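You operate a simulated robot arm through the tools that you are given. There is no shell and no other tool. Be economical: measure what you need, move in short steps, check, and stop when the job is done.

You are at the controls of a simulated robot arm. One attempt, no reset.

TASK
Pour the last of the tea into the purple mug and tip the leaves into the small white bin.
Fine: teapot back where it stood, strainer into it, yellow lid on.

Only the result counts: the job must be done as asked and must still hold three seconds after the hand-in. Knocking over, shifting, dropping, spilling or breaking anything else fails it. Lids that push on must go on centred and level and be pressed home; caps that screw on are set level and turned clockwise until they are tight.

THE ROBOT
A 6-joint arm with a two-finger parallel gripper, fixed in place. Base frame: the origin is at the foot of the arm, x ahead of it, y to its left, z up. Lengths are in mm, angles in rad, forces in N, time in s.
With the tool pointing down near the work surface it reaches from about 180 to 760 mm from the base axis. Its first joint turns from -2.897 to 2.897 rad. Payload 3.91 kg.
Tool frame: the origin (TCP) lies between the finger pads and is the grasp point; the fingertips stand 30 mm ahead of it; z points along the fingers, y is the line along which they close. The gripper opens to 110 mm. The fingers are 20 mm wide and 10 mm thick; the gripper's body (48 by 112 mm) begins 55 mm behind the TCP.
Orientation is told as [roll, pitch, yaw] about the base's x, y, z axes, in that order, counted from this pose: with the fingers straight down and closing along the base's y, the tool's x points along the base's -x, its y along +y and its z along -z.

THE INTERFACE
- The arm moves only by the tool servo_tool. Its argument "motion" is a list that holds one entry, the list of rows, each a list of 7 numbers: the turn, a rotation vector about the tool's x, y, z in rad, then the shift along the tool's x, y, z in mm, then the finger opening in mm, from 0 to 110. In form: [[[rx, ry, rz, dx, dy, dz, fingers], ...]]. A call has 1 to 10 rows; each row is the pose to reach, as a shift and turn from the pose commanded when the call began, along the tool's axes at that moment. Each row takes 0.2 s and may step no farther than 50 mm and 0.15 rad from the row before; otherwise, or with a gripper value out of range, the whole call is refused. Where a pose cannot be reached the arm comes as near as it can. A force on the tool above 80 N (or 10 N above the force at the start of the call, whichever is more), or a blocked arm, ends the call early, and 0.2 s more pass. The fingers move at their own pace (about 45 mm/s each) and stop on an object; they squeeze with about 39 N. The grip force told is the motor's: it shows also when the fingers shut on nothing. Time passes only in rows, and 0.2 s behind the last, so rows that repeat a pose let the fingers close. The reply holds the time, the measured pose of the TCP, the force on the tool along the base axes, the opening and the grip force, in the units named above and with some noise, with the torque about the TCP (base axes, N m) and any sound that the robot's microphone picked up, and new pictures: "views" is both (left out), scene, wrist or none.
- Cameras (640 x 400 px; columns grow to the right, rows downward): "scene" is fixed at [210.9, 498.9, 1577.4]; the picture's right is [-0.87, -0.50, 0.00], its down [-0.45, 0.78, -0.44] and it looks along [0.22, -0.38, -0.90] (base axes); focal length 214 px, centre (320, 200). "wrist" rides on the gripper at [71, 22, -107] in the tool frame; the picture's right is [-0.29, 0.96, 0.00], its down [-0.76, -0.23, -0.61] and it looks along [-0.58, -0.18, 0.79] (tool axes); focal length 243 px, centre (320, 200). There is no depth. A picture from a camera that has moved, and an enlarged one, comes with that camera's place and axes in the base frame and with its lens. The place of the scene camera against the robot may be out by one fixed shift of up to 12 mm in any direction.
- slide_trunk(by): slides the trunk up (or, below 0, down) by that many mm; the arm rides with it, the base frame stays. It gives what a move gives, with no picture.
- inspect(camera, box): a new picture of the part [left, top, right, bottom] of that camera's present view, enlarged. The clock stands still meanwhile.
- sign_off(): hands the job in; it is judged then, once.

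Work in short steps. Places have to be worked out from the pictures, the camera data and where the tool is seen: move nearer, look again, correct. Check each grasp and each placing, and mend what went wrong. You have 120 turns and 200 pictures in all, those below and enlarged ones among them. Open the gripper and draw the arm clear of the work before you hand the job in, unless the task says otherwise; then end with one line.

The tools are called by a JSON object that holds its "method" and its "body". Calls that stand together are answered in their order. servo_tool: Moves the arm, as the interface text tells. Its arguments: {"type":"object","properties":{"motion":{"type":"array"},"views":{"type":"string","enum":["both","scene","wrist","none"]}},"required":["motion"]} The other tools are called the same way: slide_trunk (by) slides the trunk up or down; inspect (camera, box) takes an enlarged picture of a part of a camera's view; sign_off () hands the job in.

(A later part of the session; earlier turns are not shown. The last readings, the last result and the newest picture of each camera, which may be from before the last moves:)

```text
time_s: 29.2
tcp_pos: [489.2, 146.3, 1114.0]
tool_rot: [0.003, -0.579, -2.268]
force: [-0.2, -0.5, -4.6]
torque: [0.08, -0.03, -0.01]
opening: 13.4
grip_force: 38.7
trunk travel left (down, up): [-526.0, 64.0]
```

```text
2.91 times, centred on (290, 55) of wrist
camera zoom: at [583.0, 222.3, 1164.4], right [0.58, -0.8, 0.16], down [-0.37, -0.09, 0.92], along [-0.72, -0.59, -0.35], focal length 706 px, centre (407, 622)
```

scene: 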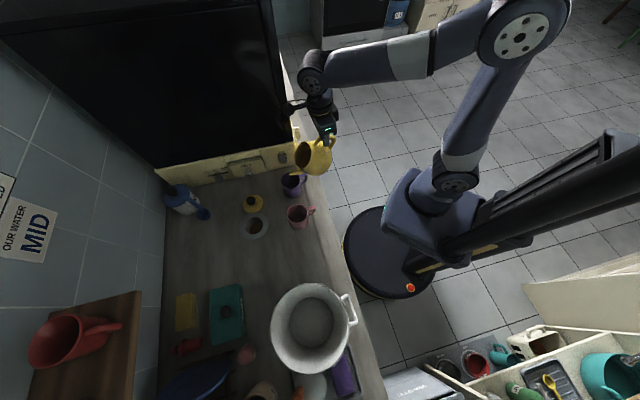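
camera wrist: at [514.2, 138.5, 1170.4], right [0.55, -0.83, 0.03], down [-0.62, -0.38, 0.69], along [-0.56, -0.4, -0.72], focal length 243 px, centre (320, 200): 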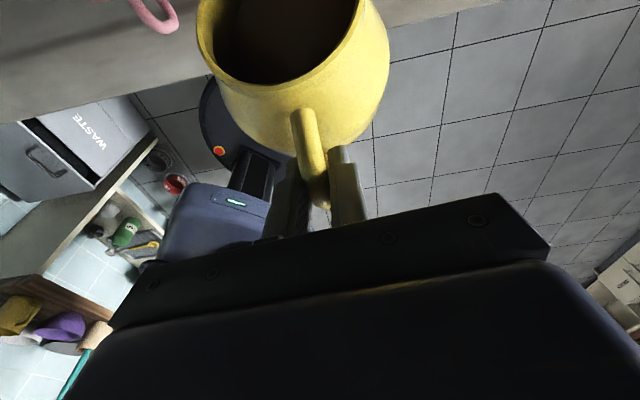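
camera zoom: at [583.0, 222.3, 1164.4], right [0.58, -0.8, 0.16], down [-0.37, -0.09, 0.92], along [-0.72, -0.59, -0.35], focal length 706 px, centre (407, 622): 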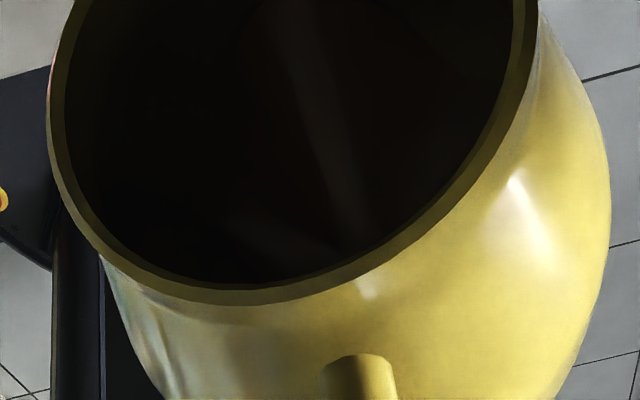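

Tip is back over the mug. To reach a steeper tilt without sagging, I raise the trunk by 50 mm and then bring the tool back down, turning the pouring plane to azimuth 65° so the wrist extends less.

{"method": "slide_trunk", "body": {"by": 50}}

{"method": "servo_tool", "body": {"motion": [[[-0.035, 0, -0.054, 6.5, 3, 9.2, 0], [-0.071, 0, -0.109, 13, 6, 18.5, 0], [-0.107, 0, -0.164, 19.5, 9, 27.7, 0], [-0.142, 0, -0.218, 25.9, 11.8, 36.9, 0]]], "views": "none"}}

{"method": "inspect", "body": {"camera": "scene", "box": [250, 140, 340, 220]}}

```text
time_s: 30.1
tcp_pos: [488.5, 146.3, 1163.8]
tool_rot: [0.003, -0.576, -2.266]
force: [-0.5, 0.5, -5.8]
torque: [0.02, -0.01, 0.0]
opening: 13.5
grip_force: 39.5
trunk travel left (down, up): [-576.0, 14.0]
```

```text
time_s: 31.1
tcp_pos: [498.9, 139.1, 1118.8]
tool_rot: [0.001, -0.578, -2.006]
force: [0.5, -0.2, -5.3]
torque: [0.07, -0.04, -0.03]
opening: 13.7
grip_force: 39.0
trunk travel left (down, up): [-576.0, 14.0]
```

```text
5.00 times, centred on (295, 180) of scene
camera zoom: at [210.9, 498.9, 1577.4], right [-0.87, -0.5, 0.0], down [-0.45, 0.78, -0.44], along [0.22, -0.38, -0.9], focal length 1072 px, centre (445, 300)
```

zoom: 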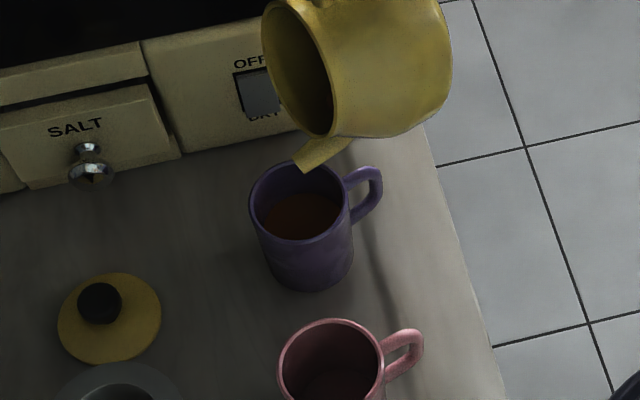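

{"method": "servo_tool", "body": {"motion": [[[0, -0.045, 0, 5.7, 0, -5.5, 0], [0, -0.086, 0, 11.4, 0, -11, 0], [0, -0.136, 0, 18.2, 0, -17.3, 0], [0, -0.136, 0, 18.2, 0, -17.3, 0]]], "views": "none"}}

{"method": "inspect", "body": {"camera": "scene", "box": [250, 140, 340, 220]}}

```text
time_s: 32.1
tcp_pos: [510.0, 161.4, 1123.1]
tool_rot: [0.001, -0.715, -2.007]
force: [0.1, 0.1, -4.7]
torque: [0.14, -0.05, 0.0]
opening: 13.8
grip_force: 39.3
trunk travel left (down, up): [-576.0, 14.0]
```

```text
5.00 times, centred on (295, 180) of scene
camera zoom: at [210.9, 498.9, 1577.4], right [-0.87, -0.5, 0.0], down [-0.45, 0.78, -0.44], along [0.22, -0.38, -0.9], focal length 1072 px, centre (445, 300)
```

zoom: 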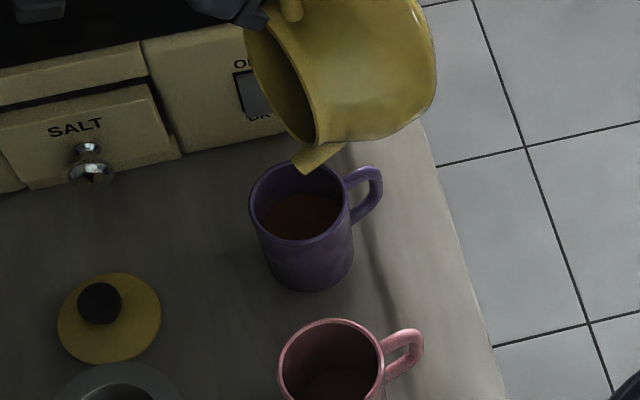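

Reached 1.5 rad with no sag; tip stable over the mug. One more step to 1.65 rad and hold to drain.

{"method": "servo_tool", "body": {"motion": [[[0, -0.05, 0, 6.8, 0, -6.3, 0], [0, -0.1, 0, 13.6, 0, -12.6, 0], [0, -0.15, 0, 20.3, 0, -18.9, 0], [0, -0.15, 0, 20.3, 0, -18.9, 0], [0, -0.15, 0, 20.3, 0, -18.9, 0], [0, -0.15, 0, 20.3, 0, -18.9, 0], [0, -0.15, 0, 20.3, 0, -18.9, 0]]], "views": "none"}}

{"method": "inspect", "body": {"camera": "scene", "box": [250, 140, 340, 220]}}

{"method": "inspect", "body": {"camera": "wrist", "box": [180, 0, 400, 110]}}

```text
time_s: 33.7
tcp_pos: [509.4, 172.0, 1107.7]
tool_rot: [0.005, -0.861, -2.007]
force: [0.0, 0.6, -3.5]
torque: [0.16, -0.07, 0.03]
opening: 13.9
grip_force: 38.5
out of reach, approached as far as the arm can: row 2, 3, 4, 5, 6, 7
trunk travel left (down, up): [-576.0, 14.0]
```

```text
5.00 times, centred on (295, 180) of scene
camera zoom: at [210.9, 498.9, 1577.4], right [-0.87, -0.5, 0.0], down [-0.45, 0.78, -0.44], along [0.22, -0.38, -0.9], focal length 1072 px, centre (445, 300)
```

zoom: 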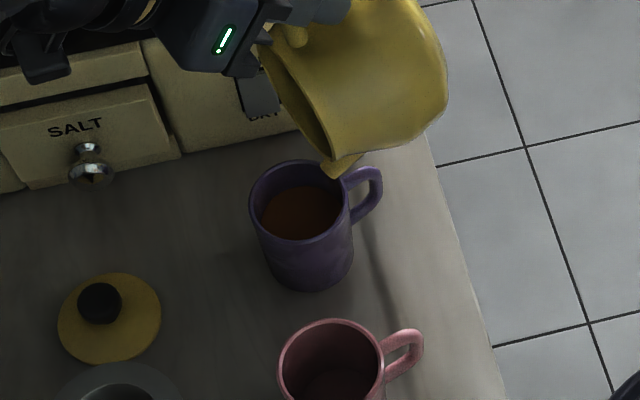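

```text
2.91 times, centred on (290, 55) of wrist
camera zoom: at [582.7, 278.1, 1123.9], right [0.79, -0.57, 0.22], down [-0.23, 0.07, 0.97], along [-0.57, -0.82, -0.08], focal length 706 px, centre (407, 622)
```

zoom: 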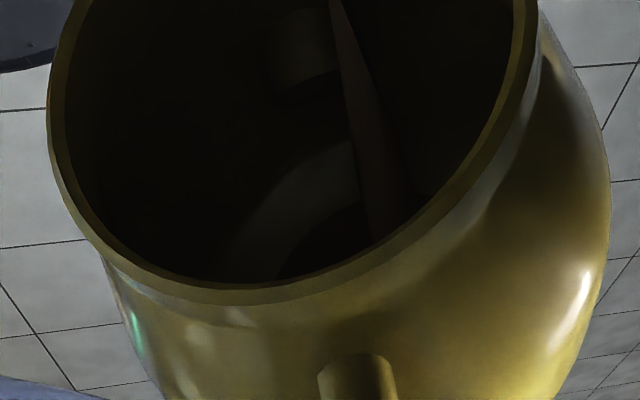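

Slight sag but the tip stayed inside the mug's rim. I return to 1.4 rad and azimuth 50° over the mug.

{"method": "servo_tool", "body": {"motion": [[[0, 0.08, 0, -8.5, 1.7, 3.6, 0], [0, 0.16, 0, -17, 3.4, 7.2, 0], [0, 0.246, 0, -25.5, 5, 10.8, 0]]], "views": "none"}}

{"method": "servo_tool", "body": {"motion": [[[0.05, 0, 0.07, 0.4, -3.4, -0.2, 0], [0.1, 0, 0.141, 0.8, -6.8, -0.4, 0], [0.15, 0, 0.212, 1.1, -10.2, -0.7, 0]]], "views": "none"}}

{"method": "inspect", "body": {"camera": "scene", "box": [250, 140, 340, 220]}}

```text
time_s: 34.5
tcp_pos: [503.3, 146.0, 1122.1]
tool_rot: [0.002, -0.614, -2.007]
force: [-0.2, 0.1, -4.5]
torque: [0.05, -0.06, -0.02]
opening: 13.7
grip_force: 39.2
trunk travel left (down, up): [-576.0, 14.0]
```

```text
time_s: 35.3
tcp_pos: [495.2, 151.3, 1121.6]
tool_rot: [0.003, -0.617, -2.269]
force: [-0.5, 0.9, -4.6]
torque: [0.08, -0.07, -0.01]
opening: 13.8
grip_force: 39.6
trunk travel left (down, up): [-576.0, 14.0]
```

```text
5.00 times, centred on (295, 180) of scene
camera zoom: at [210.9, 498.9, 1577.4], right [-0.87, -0.5, 0.0], down [-0.45, 0.78, -0.44], along [0.22, -0.38, -0.9], focal length 1072 px, centre (445, 300)
```

zoom: 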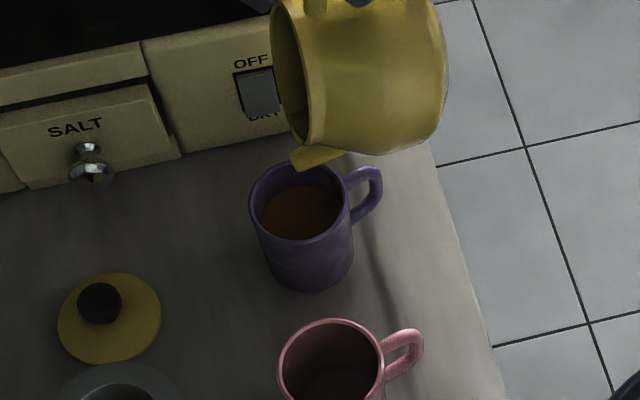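

Tea level rose a bit and the mug is unmoved. Now I turn the pot upright along the reverse path, tip staying above the mug.

{"method": "servo_tool", "body": {"motion": [[[0, 0.12, 0, -14, 0, 17.2, 0], [0, 0.24, 0, -27.5, 0, 33.6, 0], [0, 0.36, 0, -39.9, 0, 49.5, 0], [0, 0.48, 0, -51.6, 0, 64, 0], [0, 0.6, 0, -61.7, 0, 77.8, 0], [0, 0.72, 0, -69.4, 0, 91.7, 0], [0, 0.84, 0, -74.4, 0, 105.6, 0], [0, 0.96, 0, -76.7, 0, 119.4, 0], [0, 1.08, 0, -76.2, 0, 132.5, 0], [0, 1.2, 0, -73.6, 0, 144.9, 0]]]}}

{"method": "inspect", "body": {"camera": "scene", "box": [250, 120, 350, 220]}}

{"method": "inspect", "body": {"camera": "wrist", "box": [180, 0, 400, 110]}}

```text
time_s: 37.5
tcp_pos: [403.7, 40.6, 1044.7]
tool_rot: [0.003, 0.582, -2.264]
force: [0.0, 0.3, -3.6]
torque: [-0.31, 0.22, -0.02]
opening: 13.6
grip_force: 38.6
trunk travel left (down, up): [-576.0, 14.0]
camera wrist: at [421.7, 26.7, 1173.3], right [0.58, -0.8, -0.16], down [-0.8, -0.6, 0.09], along [-0.16, 0.07, -0.98], focal length 243 px, centre (320, 200)
```

scene: 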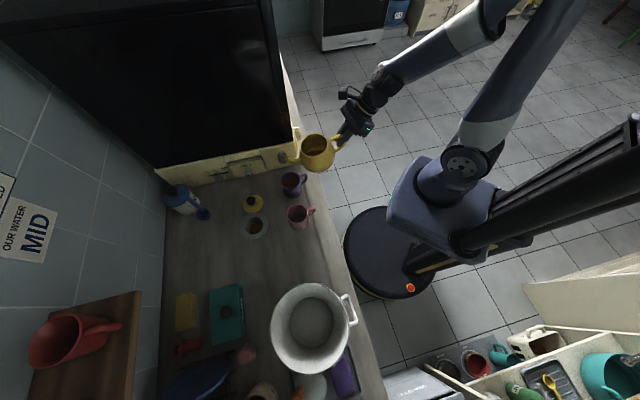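
wrist: 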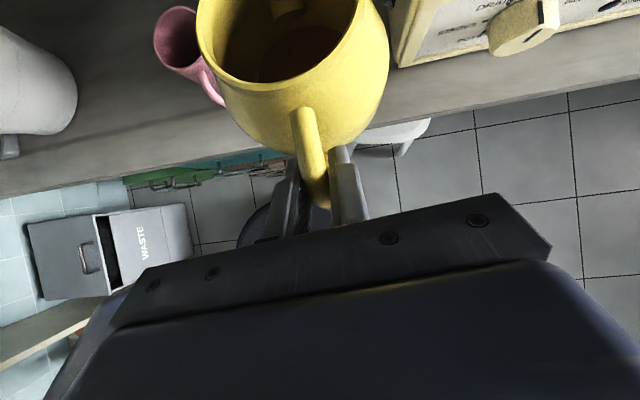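

```text
4.00 times, centred on (300, 170) of scene
camera zoom: at [210.9, 498.9, 1577.4], right [-0.87, -0.5, 0.0], down [-0.45, 0.78, -0.44], along [0.22, -0.38, -0.9], focal length 858 px, centre (400, 320)
```

zoom: 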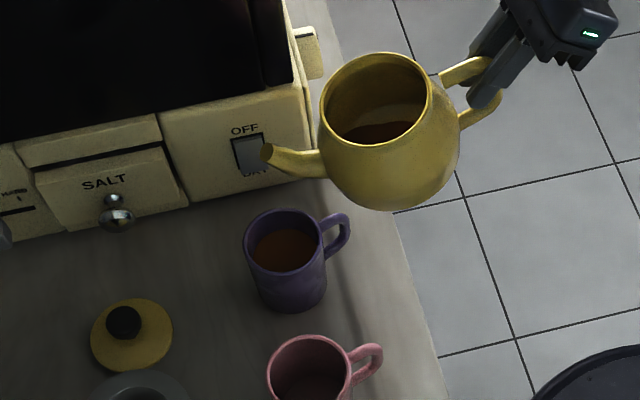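

```text
2.91 times, centred on (290, 55) of wrist
camera zoom: at [421.7, 26.7, 1173.3], right [0.58, -0.8, -0.16], down [-0.8, -0.6, 0.09], along [-0.16, 0.07, -0.98], focal length 706 px, centre (407, 622)
```

zoom: 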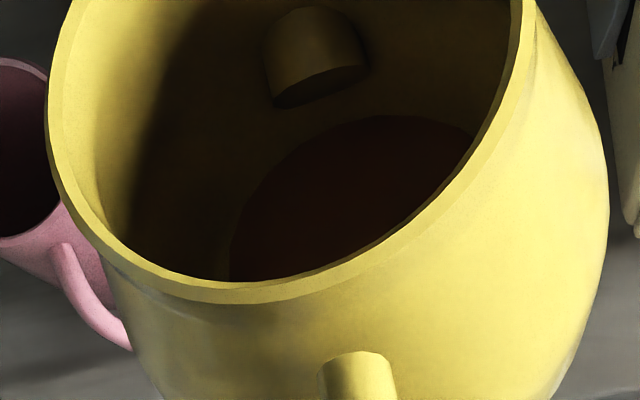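

The pot still holds some tea, so the flow through the spout is just slow. I tilt back to 1.4 rad (comfortably reachable) and hold there.

{"method": "servo_tool", "body": {"motion": [[[0, -0.12, 0, 10.5, 0, -7, 0], [0, -0.24, 0, 22.6, 0, -12.2, 0], [0, -0.36, 0, 36.2, 0, -15.1, 0], [0, -0.48, 0, 51, 0, -15.6, 0], [0, -0.6, 0, 66.8, 0, -13.6, 0], [0, -0.72, 0, 83.3, 0, -9.2, 0], [0, -0.84, 0, 101.1, 0, -3.6, 0], [0, -0.96, 0, 120.5, 0, 2, 0], [0, -1.08, 0, 140.7, 0, 8.6, 0], [0, -1.2, 0, 161.9, 0, 15.4, 0]]], "views": "none"}}

{"method": "inspect", "body": {"camera": "scene", "box": [250, 140, 340, 220]}}

{"method": "servo_tool", "body": {"motion": [[[0, 0, 0, 0, 0, 0, 0], [0, 0, 0, 0, 0, 0, 0], [0, 0, 0, 0, 0, 0, 0], [0, 0, 0, 0, 0, 0, 0], [0, 0, 0, 0, 0, 0, 0], [0, 0, 0, 0, 0, 0, 0], [0, 0, 0, 0, 0, 0, 0], [0, 0, 0, 0, 0, 0, 0], [0, 0, 0, 0, 0, 0, 0], [0, 0, 0, 0, 0, 0, 0]]], "views": "none"}}

{"method": "inspect", "body": {"camera": "scene", "box": [250, 140, 340, 220]}}

```text
time_s: 39.7
tcp_pos: [495.8, 153.0, 1120.5]
tool_rot: [0.003, -0.618, -2.267]
force: [0.0, -0.1, -4.4]
torque: [0.04, -0.03, -0.02]
opening: 13.5
grip_force: 39.8
trunk travel left (down, up): [-576.0, 14.0]
```

```text
5.00 times, centred on (295, 180) of scene
camera zoom: at [210.9, 498.9, 1577.4], right [-0.87, -0.5, 0.0], down [-0.45, 0.78, -0.44], along [0.22, -0.38, -0.9], focal length 1072 px, centre (445, 300)
```

zoom: 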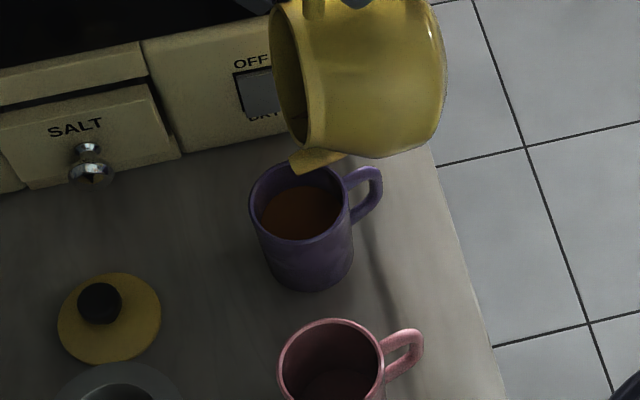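

```text
time_s: 41.9
tcp_pos: [494.5, 152.1, 1120.3]
tool_rot: [0.002, -0.616, -2.268]
force: [-0.6, 0.0, -5.0]
torque: [0.03, -0.06, -0.02]
opening: 13.8
grip_force: 38.6
trunk travel left (down, up): [-576.0, 14.0]
```

```text
5.00 times, centred on (295, 180) of scene
camera zoom: at [210.9, 498.9, 1577.4], right [-0.87, -0.5, 0.0], down [-0.45, 0.78, -0.44], along [0.22, -0.38, -0.9], focal length 1072 px, centre (445, 300)
```

zoom: 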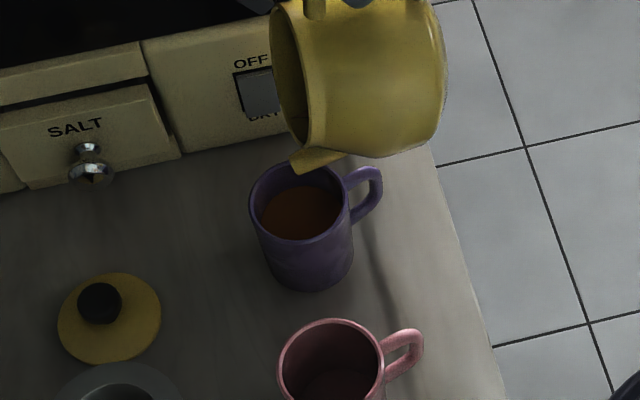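

Holding at this tilt drains nothing more, so a steeper tilt is needed. I swing the pouring plane toward azimuth 80° about the spout tip, where the arm has reach for it, keeping the tip over the mug.

{"method": "servo_tool", "body": {"motion": [[[-0.0755, 0, -0.107, -0.4, 5, -3, 0], [-0.151, 0, -0.214, -0.8, 10, -6, 0], [-0.2265, 0, -0.321, -1.2, 15, -9, 0], [-0.302, 0, -0.428, -1.4, 19.2, -11.3, 0]]], "views": "none"}}

{"method": "inspect", "body": {"camera": "scene", "box": [220, 120, 360, 230]}}

```text
time_s: 42.9
tcp_pos: [512.9, 143.9, 1131.4]
tool_rot: [0.0, -0.617, -1.739]
force: [0.4, -0.7, -3.5]
torque: [0.07, -0.01, 0.0]
opening: 13.5
grip_force: 39.2
trunk travel left (down, up): [-576.0, 14.0]
```

```text
3.64 times, centred on (290, 175) of scene
camera zoom: at [210.9, 498.9, 1577.4], right [-0.87, -0.5, 0.0], down [-0.45, 0.78, -0.44], along [0.22, -0.38, -0.9], focal length 780 px, centre (429, 291)
```

zoom: 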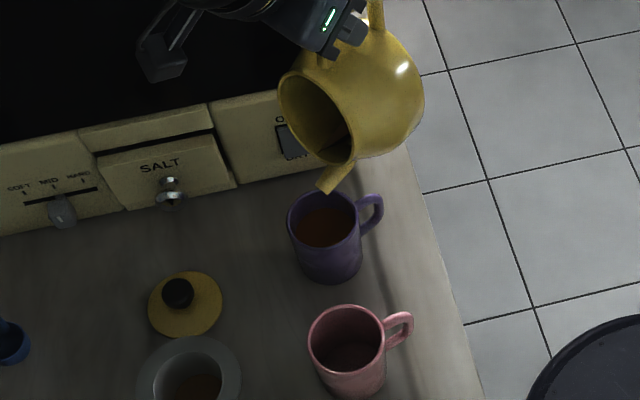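

{"method": "servo_tool", "body": {"motion": [[[0, -0.05, 0, 6.9, 0, -6.1, 0], [0, -0.1, 0, 13.8, 0, -12.2, 0], [0, -0.15, 0, 20.7, 0, -18.3, 0], [0, -0.2, 0, 27.7, 0, -24.4, 0]]], "views": "none"}}

{"method": "inspect", "body": {"camera": "scene", "box": [220, 120, 360, 230]}}

```text
time_s: 43.9
tcp_pos: [520.0, 179.5, 1135.4]
tool_rot: [0.004, -0.819, -1.742]
force: [-0.4, -0.3, -4.1]
torque: [0.13, -0.05, -0.02]
opening: 13.6
grip_force: 38.9
trunk travel left (down, up): [-576.0, 14.0]
```

```text
3.64 times, centred on (290, 175) of scene
camera zoom: at [210.9, 498.9, 1577.4], right [-0.87, -0.5, 0.0], down [-0.45, 0.78, -0.44], along [0.22, -0.38, -0.9], focal length 780 px, centre (429, 291)
```

zoom: 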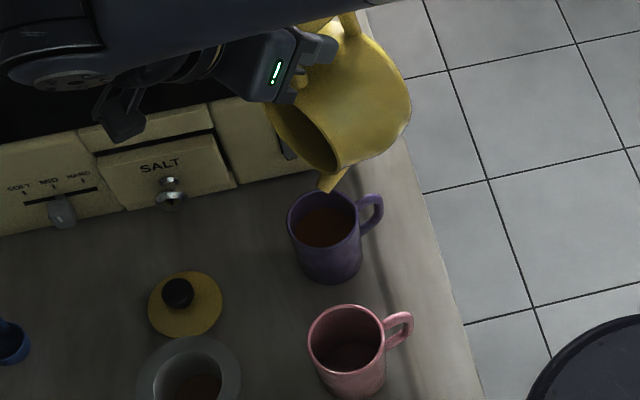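

Clean at 1.6 rad. I swing to azimuth 110° about the tip.

{"method": "servo_tool", "body": {"motion": [[[-0.0956, 0, -0.0895, 0, 0.5, 0, 0], [-0.191, 0, -0.179, 0, 1, 0, 0], [-0.287, 0, -0.2685, 0, 1.3, 0, 0], [-0.3825, 0, -0.358, 0, 1.5, 0, 0]]], "views": "none"}}

{"method": "inspect", "body": {"camera": "scene", "box": [220, 120, 360, 230]}}

```text
time_s: 44.9
tcp_pos: [520.0, 179.9, 1134.9]
tool_rot: [-0.001, -0.819, -1.215]
force: [-0.2, 0.0, -3.9]
torque: [0.14, 0.0, -0.01]
opening: 13.5
grip_force: 39.6
trunk travel left (down, up): [-576.0, 14.0]
```

```text
3.64 times, centred on (290, 175) of scene
camera zoom: at [210.9, 498.9, 1577.4], right [-0.87, -0.5, 0.0], down [-0.45, 0.78, -0.44], along [0.22, -0.38, -0.9], focal length 780 px, centre (429, 291)
```

zoom: 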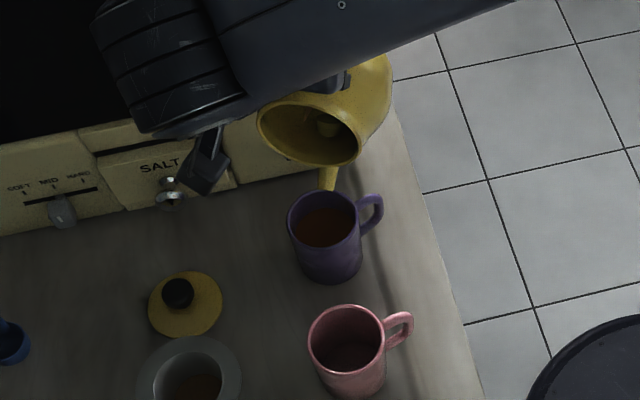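

{"method": "servo_tool", "body": {"motion": [[[0, -0.05, 0, 6.7, 0, -6.4, 0], [0, -0.1, 0, 13.3, 0, -12.8, 0], [0, -0.15, 0, 20, 0, -19.2, 0], [0, -0.2, 0, 27.6, 0, -24.5, 0], [0, -0.25, 0, 35.2, 0, -29.8, 0], [0, -0.3, 0, 42.8, 0, -35, 0], [0, -0.3, 0, 42.8, 0, -35, 0]]], "views": "none"}}

{"method": "inspect", "body": {"camera": "scene", "box": [250, 130, 340, 220]}}

```text
time_s: 46.5
tcp_pos: [501.5, 230.7, 1128.4]
tool_rot: [0.002, -1.12, -1.221]
force: [0.1, -0.2, -4.1]
torque: [0.25, 0.11, 0.01]
opening: 13.6
grip_force: 39.0
trunk travel left (down, up): [-576.0, 14.0]
```

```text
4.44 times, centred on (295, 175) of scene
camera zoom: at [210.9, 498.9, 1577.4], right [-0.87, -0.5, 0.0], down [-0.45, 0.78, -0.44], along [0.22, -0.38, -0.9], focal length 953 px, centre (431, 311)
```

zoom: 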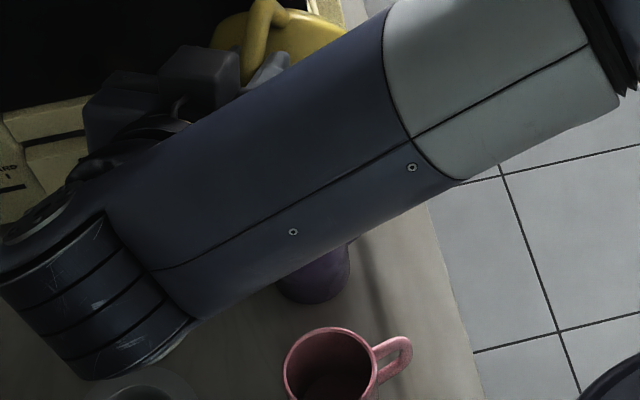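

Pose reached exactly, though the arm hides the mug. I hold a moment and look with the wrist camera.

{"method": "servo_tool", "body": {"motion": [[[0, 0, 0, 0, 0, 0, 0], [0, 0, 0, 0, 0, 0, 0], [0, 0, 0, 0, 0, 0, 0], [0, 0, 0, 0, 0, 0, 0], [0, 0, 0, 0, 0, 0, 0], [0, 0, 0, 0, 0, 0, 0]]], "views": "wrist"}}

```text
time_s: 47.9
tcp_pos: [502.0, 230.1, 1128.6]
tool_rot: [0.001, -1.119, -1.22]
force: [0.4, -1.2, -3.4]
torque: [0.26, 0.09, -0.02]
opening: 13.7
grip_force: 38.8
trunk travel left (down, up): [-576.0, 14.0]
camera wrist: at [479.0, 357.0, 1111.5], right [0.94, 0.21, 0.26], down [-0.29, 0.12, 0.95], along [0.17, -0.97, 0.18], focal length 243 px, centre (320, 200)
```

wrist: 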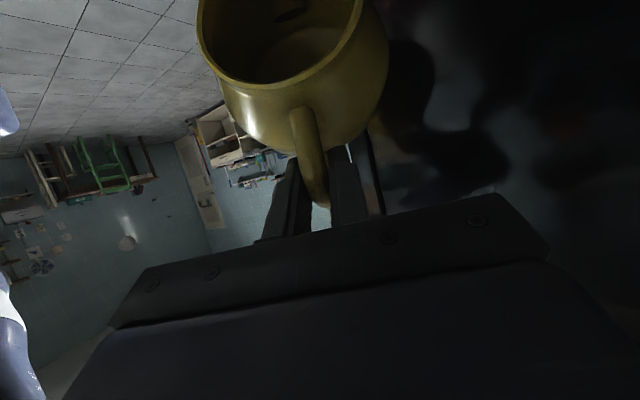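

{"method": "inspect", "body": {"camera": "wrist", "box": [180, 0, 400, 110]}}

```text
2.91 times, centred on (290, 55) of wrist
camera zoom: at [479.0, 357.0, 1111.5], right [0.94, 0.21, 0.26], down [-0.29, 0.12, 0.95], along [0.17, -0.97, 0.18], focal length 706 px, centre (407, 622)
```

zoom: 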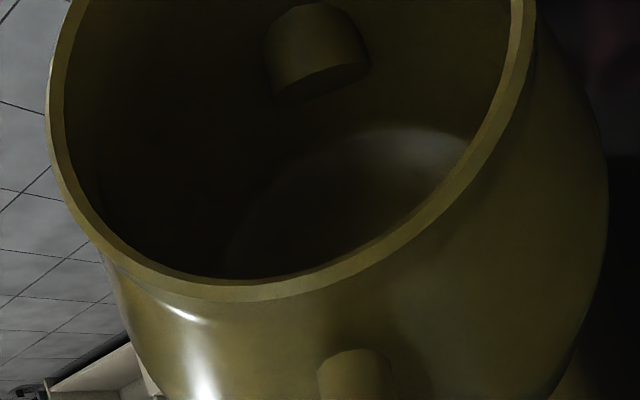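

I add a last 0.15 rad (to 2.05) and hold briefly to be sure the pot is drained, checking reach.

{"method": "servo_tool", "body": {"motion": [[[0, -0.05, 0, 6.7, 0, -6.4, 0], [0, -0.1, 0, 13.4, 0, -12.8, 0], [0, -0.15, 0, 20.2, 0, -19.1, 0], [0, -0.15, 0, 20.2, 0, -19.1, 0], [0, -0.15, 0, 20.2, 0, -19.1, 0], [0, -0.15, 0, 20.2, 0, -19.1, 0]]], "views": "none"}}

{"method": "inspect", "body": {"camera": "wrist", "box": [180, 0, 400, 110]}}

```text
time_s: 49.3
tcp_pos: [492.0, 255.8, 1118.3]
tool_rot: [0.003, -1.268, -1.219]
force: [0.1, 0.6, -3.6]
torque: [0.24, 0.15, -0.01]
opening: 14.0
grip_force: 39.3
trunk travel left (down, up): [-576.0, 14.0]
```

```text
2.91 times, centred on (290, 55) of wrist
camera zoom: at [471.2, 378.4, 1082.3], right [0.93, 0.25, 0.28], down [-0.34, 0.25, 0.91], along [0.16, -0.93, 0.32], focal length 706 px, centre (407, 622)
```

zoom: 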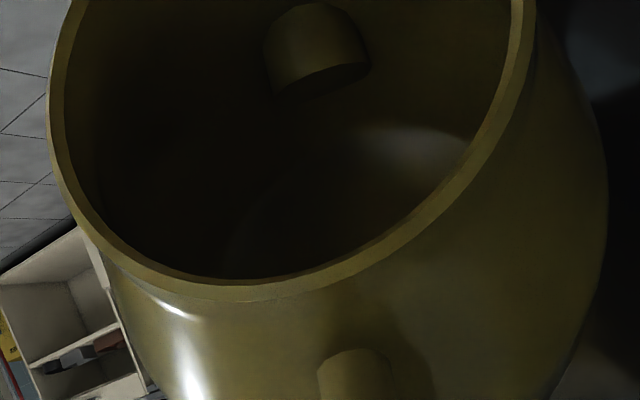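

{"method": "servo_tool", "body": {"motion": [[[0, 0.075, 0, -8.5, 0, 11, 0], [0, 0.15, 0, -17.1, 0, 21.9, 0], [0, 0.225, 0, -24, 0, 34, 0], [0, 0.3, 0, -30.8, 0, 46, 0], [0, 0.375, 0, -35.6, 0, 59, 0], [0, 0.45, 0, -40.5, 0, 72, 0]]], "views": "none"}}

{"method": "inspect", "body": {"camera": "scene", "box": [250, 130, 340, 220]}}

```text
time_s: 50.7
tcp_pos: [521.0, 179.9, 1135.3]
tool_rot: [0.001, -0.818, -1.218]
force: [-0.1, -0.6, -4.5]
torque: [0.14, 0.03, -0.01]
opening: 13.9
grip_force: 38.8
trunk travel left (down, up): [-576.0, 14.0]
```

```text
4.44 times, centred on (295, 175) of scene
camera zoom: at [210.9, 498.9, 1577.4], right [-0.87, -0.5, 0.0], down [-0.45, 0.78, -0.44], along [0.22, -0.38, -0.9], focal length 953 px, centre (431, 311)
```

zoom: 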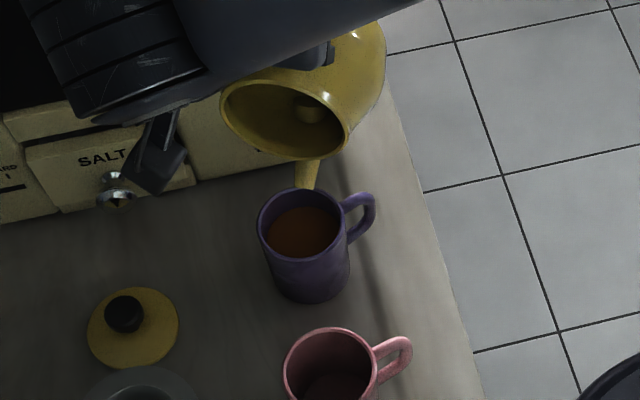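

The mug level has risen and nothing spilled. I retrace the moves: yaw back to 80°, tilt to 1.4, yaw to 50°.

{"method": "servo_tool", "body": {"motion": [[[0.0956, 0, 0.0895, 0, -0.5, 0, 0], [0.191, 0, 0.179, 0, -1, 0, 0], [0.287, 0, 0.2685, 0, -1.3, 0, 0], [0.3825, 0, 0.358, 0, -1.5, 0, 0]]], "views": "none"}}

{"method": "servo_tool", "body": {"motion": [[[0, 0.067, 0, -7.4, 0, 9.8, 0], [0, 0.134, 0, -14.7, 0, 19.6, 0], [0, 0.2, 0, -22.1, 0, 29.5, 0]]], "views": "none"}}

{"method": "servo_tool", "body": {"motion": [[[0.0755, 0, 0.107, 1, -5, -0.8, 0], [0.151, 0, 0.214, 2.2, -10, -1.5, 0], [0.2265, 0, 0.321, 3.2, -15, -2.2, 0], [0.302, 0, 0.428, 4.3, -19.7, -3, 0]]], "views": "none"}}

```text
time_s: 51.7
tcp_pos: [519.5, 178.7, 1136.5]
tool_rot: [-0.002, -0.819, -1.741]
force: [-0.4, 0.1, -4.4]
torque: [0.13, -0.04, -0.02]
opening: 13.7
grip_force: 39.3
trunk travel left (down, up): [-576.0, 14.0]
```

```text
time_s: 52.5
tcp_pos: [512.5, 141.6, 1132.8]
tool_rot: [0.0, -0.616, -1.741]
force: [-0.8, 0.5, -4.0]
torque: [0.08, 0.03, -0.03]
opening: 13.7
grip_force: 38.9
trunk travel left (down, up): [-576.0, 14.0]
```

```text
time_s: 53.5
tcp_pos: [494.4, 151.3, 1131.2]
tool_rot: [0.001, -0.619, -2.269]
force: [1.1, 0.3, -3.5]
torque: [0.08, -0.06, -0.01]
opening: 13.5
grip_force: 38.6
trunk travel left (down, up): [-576.0, 14.0]
```

Now upright again over the mug, then check inside the pot.

{"method": "servo_tool", "body": {"motion": [[[0, 0.12, 0, -14, 0, 17.2, 0], [0, 0.24, 0, -27.5, 0, 33.6, 0], [0, 0.36, 0, -39.9, 0, 49.5, 0], [0, 0.48, 0, -51.6, 0, 64, 0], [0, 0.6, 0, -61.7, 0, 77.8, 0], [0, 0.72, 0, -69.4, 0, 91.7, 0], [0, 0.84, 0, -74.4, 0, 105.6, 0], [0, 0.96, 0, -76.7, 0, 119.4, 0], [0, 1.08, 0, -76.2, 0, 132.5, 0], [0, 1.2, 0, -73.6, 0, 144.9, 0]]], "views": "none"}}

{"method": "inspect", "body": {"camera": "wrist", "box": [180, 0, 400, 110]}}

{"method": "inspect", "body": {"camera": "scene", "box": [250, 120, 350, 220]}}

```text
time_s: 55.7
tcp_pos: [402.9, 40.7, 1055.5]
tool_rot: [0.003, 0.583, -2.266]
force: [-0.5, 0.0, -4.0]
torque: [-0.29, 0.2, 0.03]
opening: 13.5
grip_force: 39.2
trunk travel left (down, up): [-576.0, 14.0]
```

```text
2.91 times, centred on (290, 55) of wrist
camera zoom: at [419.9, 27.2, 1184.1], right [0.58, -0.8, -0.16], down [-0.8, -0.6, 0.09], along [-0.16, 0.07, -0.98], focal length 706 px, centre (407, 622)
```

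zoom: 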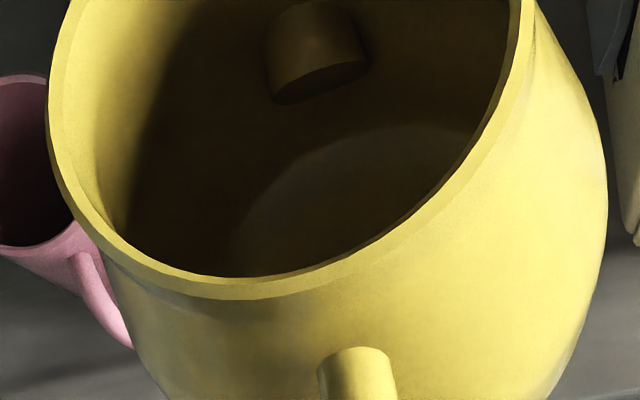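

```text
4.00 times, centred on (300, 170) of scene
camera zoom: at [210.9, 498.9, 1577.4], right [-0.87, -0.5, 0.0], down [-0.45, 0.78, -0.44], along [0.22, -0.38, -0.9], focal length 858 px, centre (400, 320)
```

zoom: 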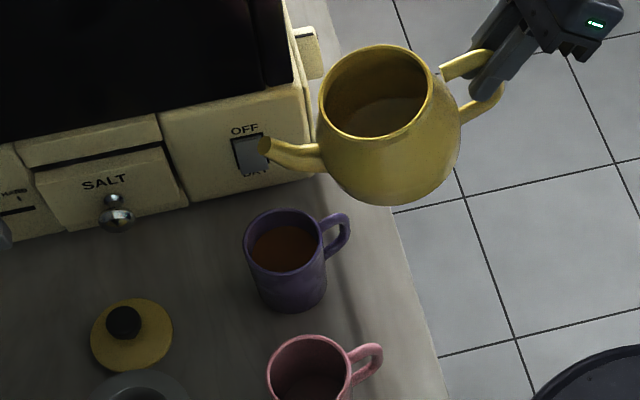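

The pot is empty (yellow floor visible). I level it fully and carry it back above its original place.

{"method": "servo_tool", "body": {"motion": [[[0, 0.1, 0, 0, 0, 0, 0], [0, 0.202, 0, 0, 0, 0, 0]]], "views": "none"}}

{"method": "servo_tool", "body": {"motion": [[[0.034, 0, -0.034, 11, -24, 15, 0], [0.069, 0, -0.069, 22, -48, 30, 0], [0.103, 0, -0.103, 34, -71, 44, 0], [0.138, 0, -0.138, 45, -95, 59, 0], [0.172, 0, -0.172, 56, -119, 74, 0], [0.206, 0, -0.206, 67, -143, 89, 0], [0.241, 0, -0.241, 79, -167, 103, 0], [0.275, 0, -0.275, 90, -190, 118, 0], [0.31, 0, -0.31, 101, -214, 133, 0], [0.344, 0, -0.344, 112, -238, 148, 0]]]}}

```text
time_s: 56.3
tcp_pos: [402.5, 40.1, 1057.0]
tool_rot: [0.004, 0.787, -2.265]
force: [0.2, 0.3, -4.2]
torque: [-0.31, 0.26, 0.03]
opening: 13.9
grip_force: 38.8
trunk travel left (down, up): [-576.0, 14.0]
```

```text
time_s: 58.5
tcp_pos: [336.6, 335.4, 1029.7]
tool_rot: [0.0, 0.782, -1.777]
force: [-0.2, -0.3, -3.7]
torque: [-0.31, 0.1, -0.01]
opening: 13.6
grip_force: 39.0
trunk travel left (down, up): [-576.0, 14.0]
camera wrist: at [352.7, 305.6, 1155.9], right [0.89, -0.4, -0.2], down [-0.42, -0.9, -0.11], along [-0.14, 0.18, -0.97], focal length 243 px, centre (320, 200)
```

scene: 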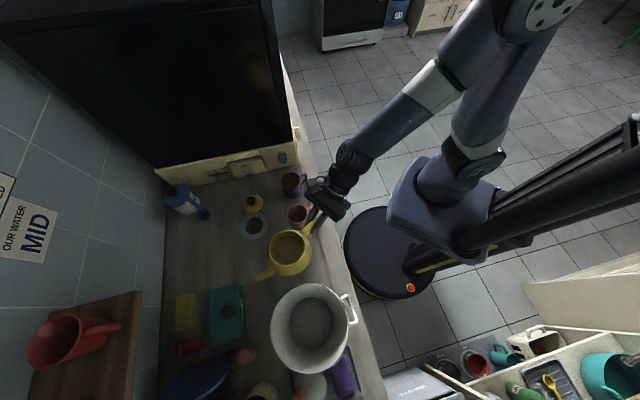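
wrist: 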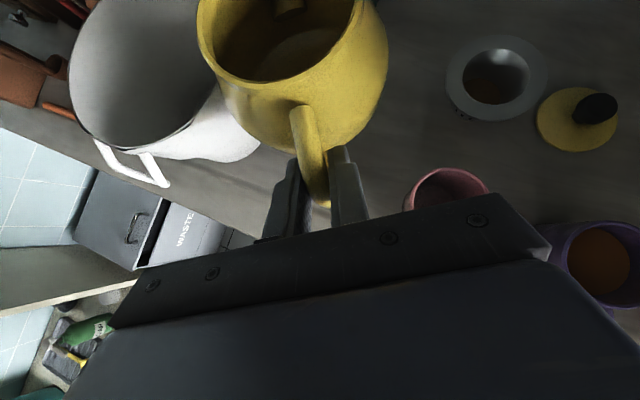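

{"method": "servo_tool", "body": {"motion": [[[0, 0, 0, -14, 1, 14, 0], [0, 0, 0, -28, 1, 28, 0], [0, 0, 0, -42, 1, 42, 0], [0, 0, 0, -56, 1, 56, 0], [0, 0, 0, -70, 1, 70, 0], [0, 0, 0, -83, 1, 83, 0], [0, 0, 0, -93, 1, 93, 0], [0, 0, 0, -93, 1, 93, 0]]]}}

{"method": "inspect", "body": {"camera": "scene", "box": [230, 200, 350, 320]}}

```text
time_s: 60.3
tcp_pos: [339.2, 335.1, 898.5]
tool_rot: [0.001, 0.783, -1.777]
force: [1.1, 1.0, -3.6]
torque: [-0.37, 0.06, 0.01]
opening: 13.7
grip_force: 38.7
trunk travel left (down, up): [-576.0, 14.0]
camera wrist: at [355.5, 304.4, 1024.0], right [0.89, -0.4, -0.2], down [-0.42, -0.9, -0.11], along [-0.14, 0.18, -0.97], focal length 243 px, centre (320, 200)
```

scene: 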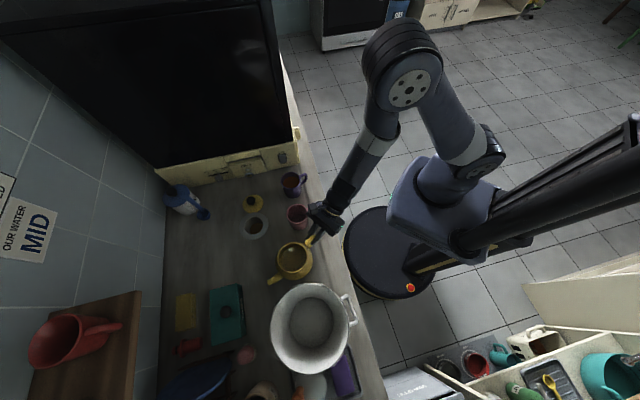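
wrist: 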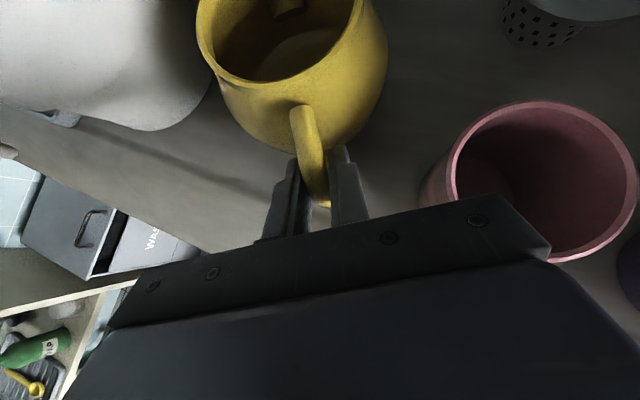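

```text
3.33 times, centred on (290, 260) of scene
camera zoom: at [210.9, 498.9, 1577.4], right [-0.87, -0.5, 0.0], down [-0.45, 0.78, -0.44], along [0.22, -0.38, -0.9], focal length 715 px, centre (420, 0)
```

zoom: 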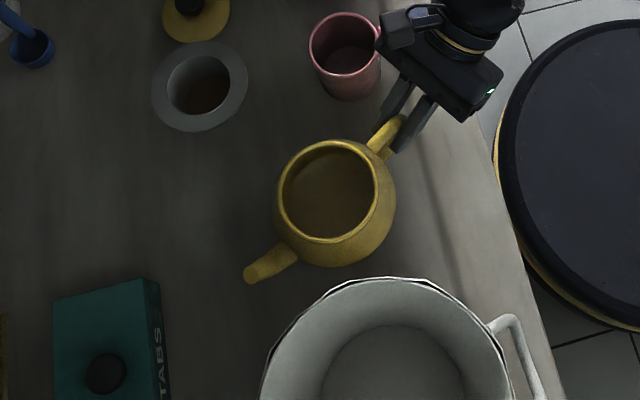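

Aligned with its original place, about 12 mm up. I lower the rest gently.

{"method": "servo_tool", "body": {"motion": [[[0, 0, 0, -2.8, -0.5, 2.8, 0], [0, 0, 0, -5.6, -0.5, 5.6, 0], [0, 0, 0, -7.1, -0.5, 7.1, 0], [0, 0, 0, -8.5, -0.5, 8.5, 0], [0, 0, 0, -8.5, -0.5, 8.5, 0]]], "views": "none"}}

```text
time_s: 61.5
tcp_pos: [339.3, 333.2, 886.6]
tool_rot: [0.003, 0.789, -1.777]
force: [0.0, -1.0, 8.1]
torque: [0.09, 0.16, 0.06]
opening: 13.9
grip_force: 38.8
trunk travel left (down, up): [-576.0, 14.0]
```

Contact made (8 N). I open the fingers and back out along the tool axis.

{"method": "servo_tool", "body": {"motion": [[[0, 0, 0, 0, 0, 0, 20], [0, 0, 0, 0, 0, 0, 35], [0, 0, 0, 0, 0, 0, 40], [0, 0, 0, 0, 0, -10, 40], [0, 0, 0, 0, 0, -40, 40], [0, 0, 0, 0, 0, -80, 40], [0, 0, 0, 0, 0, -120, 40], [0, 0, 0, 10, 0, -160, 40]]]}}

{"method": "inspect", "body": {"camera": "scene", "box": [230, 200, 350, 320]}}

```text
time_s: 63.3
tcp_pos: [315.8, 228.0, 1007.7]
tool_rot: [0.002, 0.783, -1.775]
force: [-0.2, 0.4, 0.3]
torque: [-0.02, 0.01, -0.01]
opening: 40.0
grip_force: 0.3
trunk travel left (down, up): [-576.0, 14.0]
camera wrist: at [333.0, 198.1, 1133.2], right [0.89, -0.4, -0.2], down [-0.42, -0.9, -0.11], along [-0.14, 0.18, -0.97], focal length 243 px, centre (320, 200)
```

scene: 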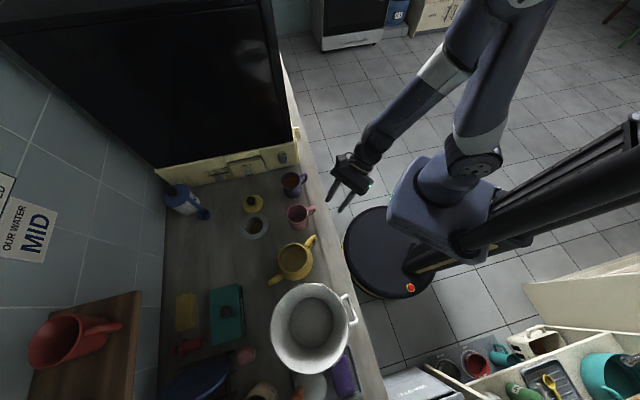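
wrist: 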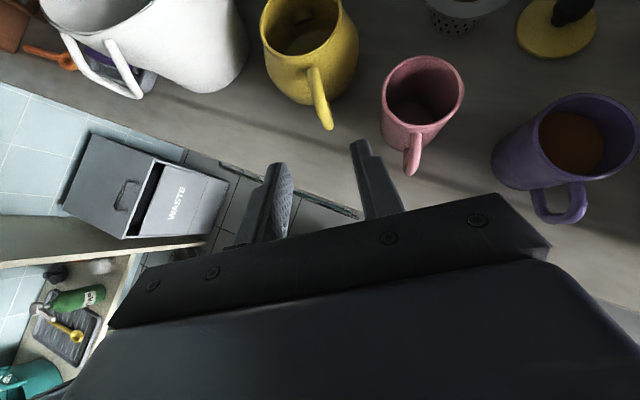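

```text
3.33 times, centred on (290, 260) of scene
camera zoom: at [210.9, 498.9, 1577.4], right [-0.87, -0.5, 0.0], down [-0.45, 0.78, -0.44], along [0.22, -0.38, -0.9], focal length 715 px, centre (420, 0)
```

zoom: 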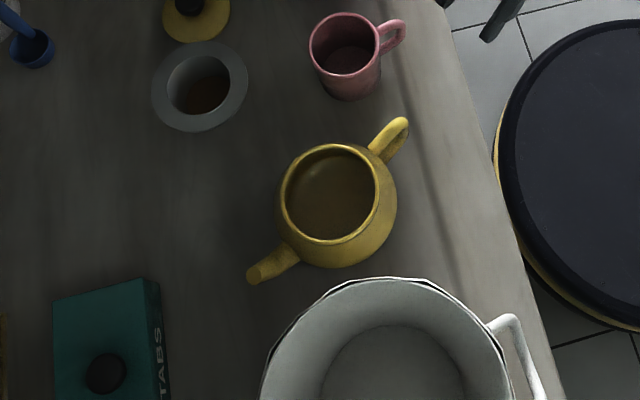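

The teapot stands within about 2 mm of its original pixels. Next is the strainer at about (538, 393, 875), which pink mug and pot make reachable only from above. I stand the tool vertical and raise it.

{"method": "servo_tool", "body": {"motion": [[[0, -0.131, 0, 18, 0, -18, 80], [0, -0.262, 0, 36, 0, -36, 110], [0, -0.393, 0, 54, 0, -54, 110], [0, -0.524, 0, 72, 0, -72, 110], [0, -0.655, 0, 89, 0, -89, 110], [0, -0.785, 0, 106, 0, -106, 110]]], "views": "none"}}

{"method": "slide_trunk", "body": {"by": -150}}

```text
time_s: 64.7
tcp_pos: [318.0, 229.1, 1157.6]
tool_rot: [0.004, -0.003, -1.778]
force: [0.6, -0.6, -0.2]
torque: [-0.01, 0.02, -0.01]
opening: 109.8
grip_force: 0.1
trunk travel left (down, up): [-576.0, 14.0]
```

```text
time_s: 66.5
tcp_pos: [318.0, 231.1, 1007.6]
tool_rot: [0.001, -0.002, -1.779]
force: [0.3, 0.4, 0.0]
torque: [-0.01, 0.03, -0.01]
opening: 110.1
grip_force: 0.0
trunk travel left (down, up): [-426.0, 164.0]
```

{"method": "servo_tool", "body": {"motion": [[[0, 0, -0.132, 25, 23, 0, 110], [0, 0, -0.265, 51, 45, 0, 110], [0, 0, -0.397, 76, 68, 0, 110], [0, 0, -0.53, 102, 91, 0, 110], [0, 0, -0.662, 127, 113, 0, 110], [0, 0, -0.794, 153, 136, 0, 110], [0, 0, -0.927, 178, 159, 0, 110], [0, 0, -1.059, 204, 182, 0, 110]]]}}

```text
time_s: 68.3
tcp_pos: [537.3, 391.9, 1008.5]
tool_rot: [0.001, -0.003, -0.718]
force: [-0.1, -0.2, 0.0]
torque: [0.04, -0.04, -0.03]
opening: 110.0
grip_force: 0.1
trunk travel left (down, up): [-426.0, 164.0]
camera wrist: at [498.8, 454.4, 1114.6], right [0.85, 0.53, 0.0], down [0.42, -0.67, 0.61], along [0.32, -0.52, -0.79], focal length 243 px, centre (320, 200)
```

scene: 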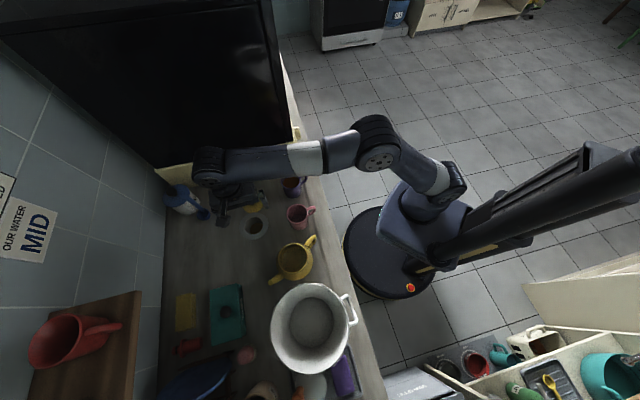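
wrist: 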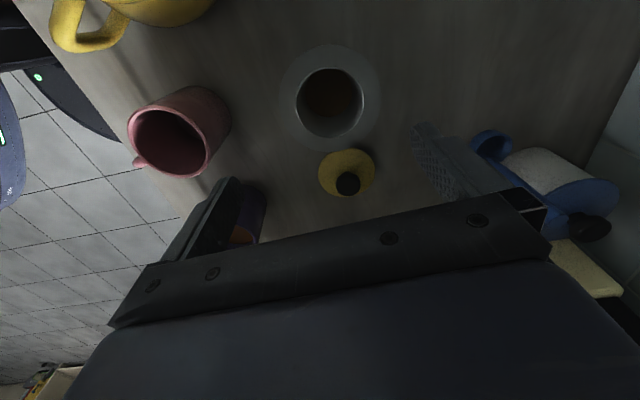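

{"method": "inspect", "body": {"camera": "wrist", "box": [250, 20, 410, 210]}}

```text
2.11 times, centred on (330, 115) of wrist
camera zoom: at [498.8, 454.4, 1114.6], right [0.85, 0.53, 0.0], down [0.42, -0.67, 0.61], along [0.32, -0.52, -0.79], focal length 511 px, centre (299, 379)
```

zoom: 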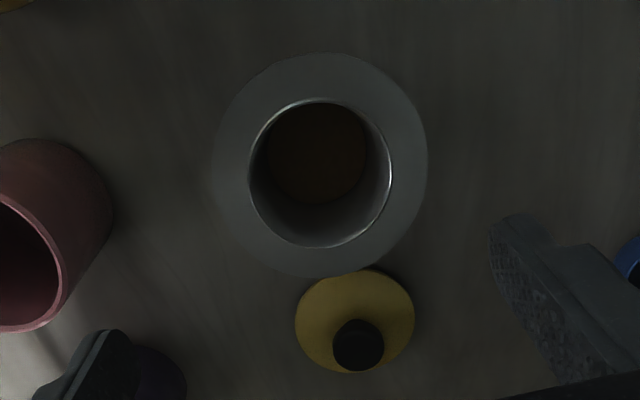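

The strainer flange measures about Ø99 mm (fits in 110) near (541, 402, 868). I descend halfway over it and refine.

{"method": "servo_tool", "body": {"motion": [[[0, 0, 0, 2, 5, 20, 110], [0, 0, 0, 4, 9, 40, 110], [0, 0, 0, 4, 9, 65, 110]]], "views": "wrist"}}

{"method": "inspect", "body": {"camera": "wrist", "box": [210, 50, 450, 220]}}

```text
time_s: 69.1
tcp_pos: [538.9, 402.6, 942.5]
tool_rot: [-0.001, -0.002, -0.72]
force: [0.2, -0.5, 0.1]
torque: [-0.01, -0.01, -0.01]
opening: 109.9
grip_force: 0.0
trunk travel left (down, up): [-426.0, 164.0]
camera wrist: at [501.7, 465.6, 1050.4], right [0.85, 0.53, 0.0], down [0.42, -0.67, 0.61], along [0.32, -0.52, -0.79], focal length 243 px, centre (320, 200)
```

wrist: 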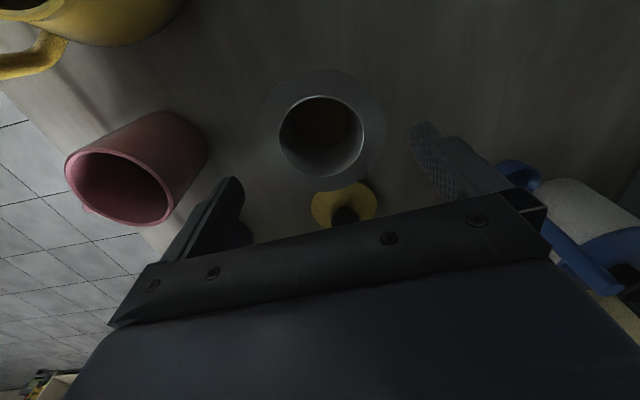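

```text
2.35 times, centred on (330, 135) of wrist
camera zoom: at [501.7, 465.6, 1050.4], right [0.85, 0.53, 0.0], down [0.42, -0.67, 0.61], along [0.32, -0.52, -0.79], focal length 571 px, centre (296, 353)
```

zoom: 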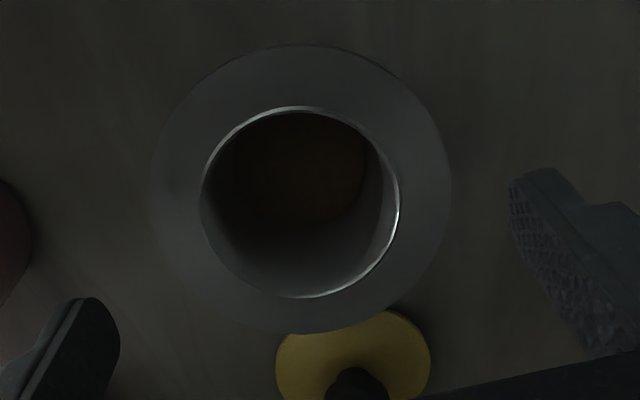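

{"method": "servo_tool", "body": {"motion": [[[0, 0, 0, 0, 2.5, 14, 110], [0, 0, 0, 0, 2.5, 28, 110], [0, 0, 0, 0, 2.5, 36, 110]]], "views": "wrist"}}

{"method": "inspect", "body": {"camera": "wrist", "box": [180, 80, 480, 270]}}

```text
time_s: 69.9
tcp_pos: [542.8, 403.7, 906.6]
tool_rot: [0.0, -0.001, -0.72]
force: [-0.4, -0.2, 0.2]
torque: [0.04, 0.05, -0.01]
opening: 110.4
grip_force: 0.0
trunk travel left (down, up): [-426.0, 164.0]
camera wrist: at [504.1, 466.0, 1014.2], right [0.85, 0.53, 0.0], down [0.42, -0.67, 0.61], along [0.32, -0.52, -0.79], focal length 243 px, centre (320, 200)
```

wrist: 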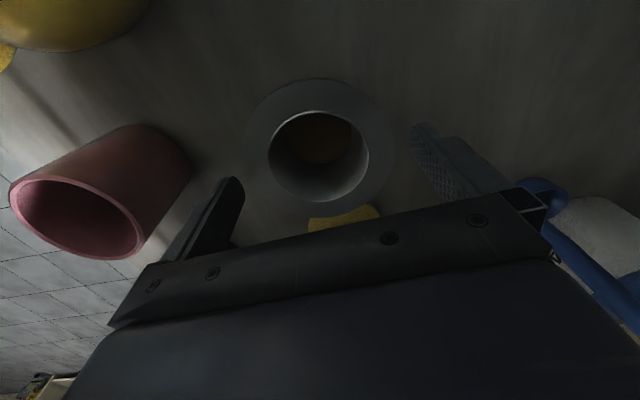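

```text
2.11 times, centred on (330, 175) of wrist
camera zoom: at [504.1, 466.0, 1014.2], right [0.85, 0.53, 0.0], down [0.42, -0.67, 0.61], along [0.32, -0.52, -0.79], focal length 511 px, centre (299, 253)
```

zoom: 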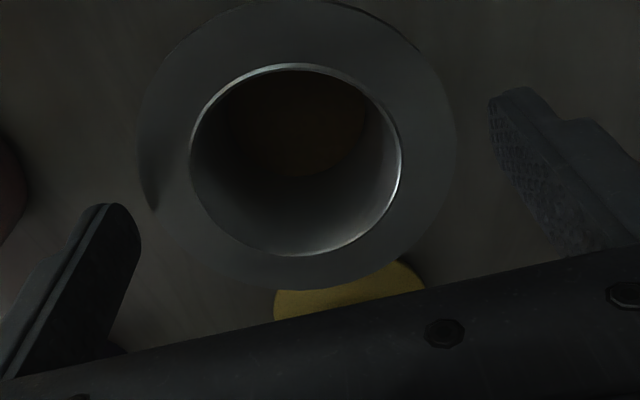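

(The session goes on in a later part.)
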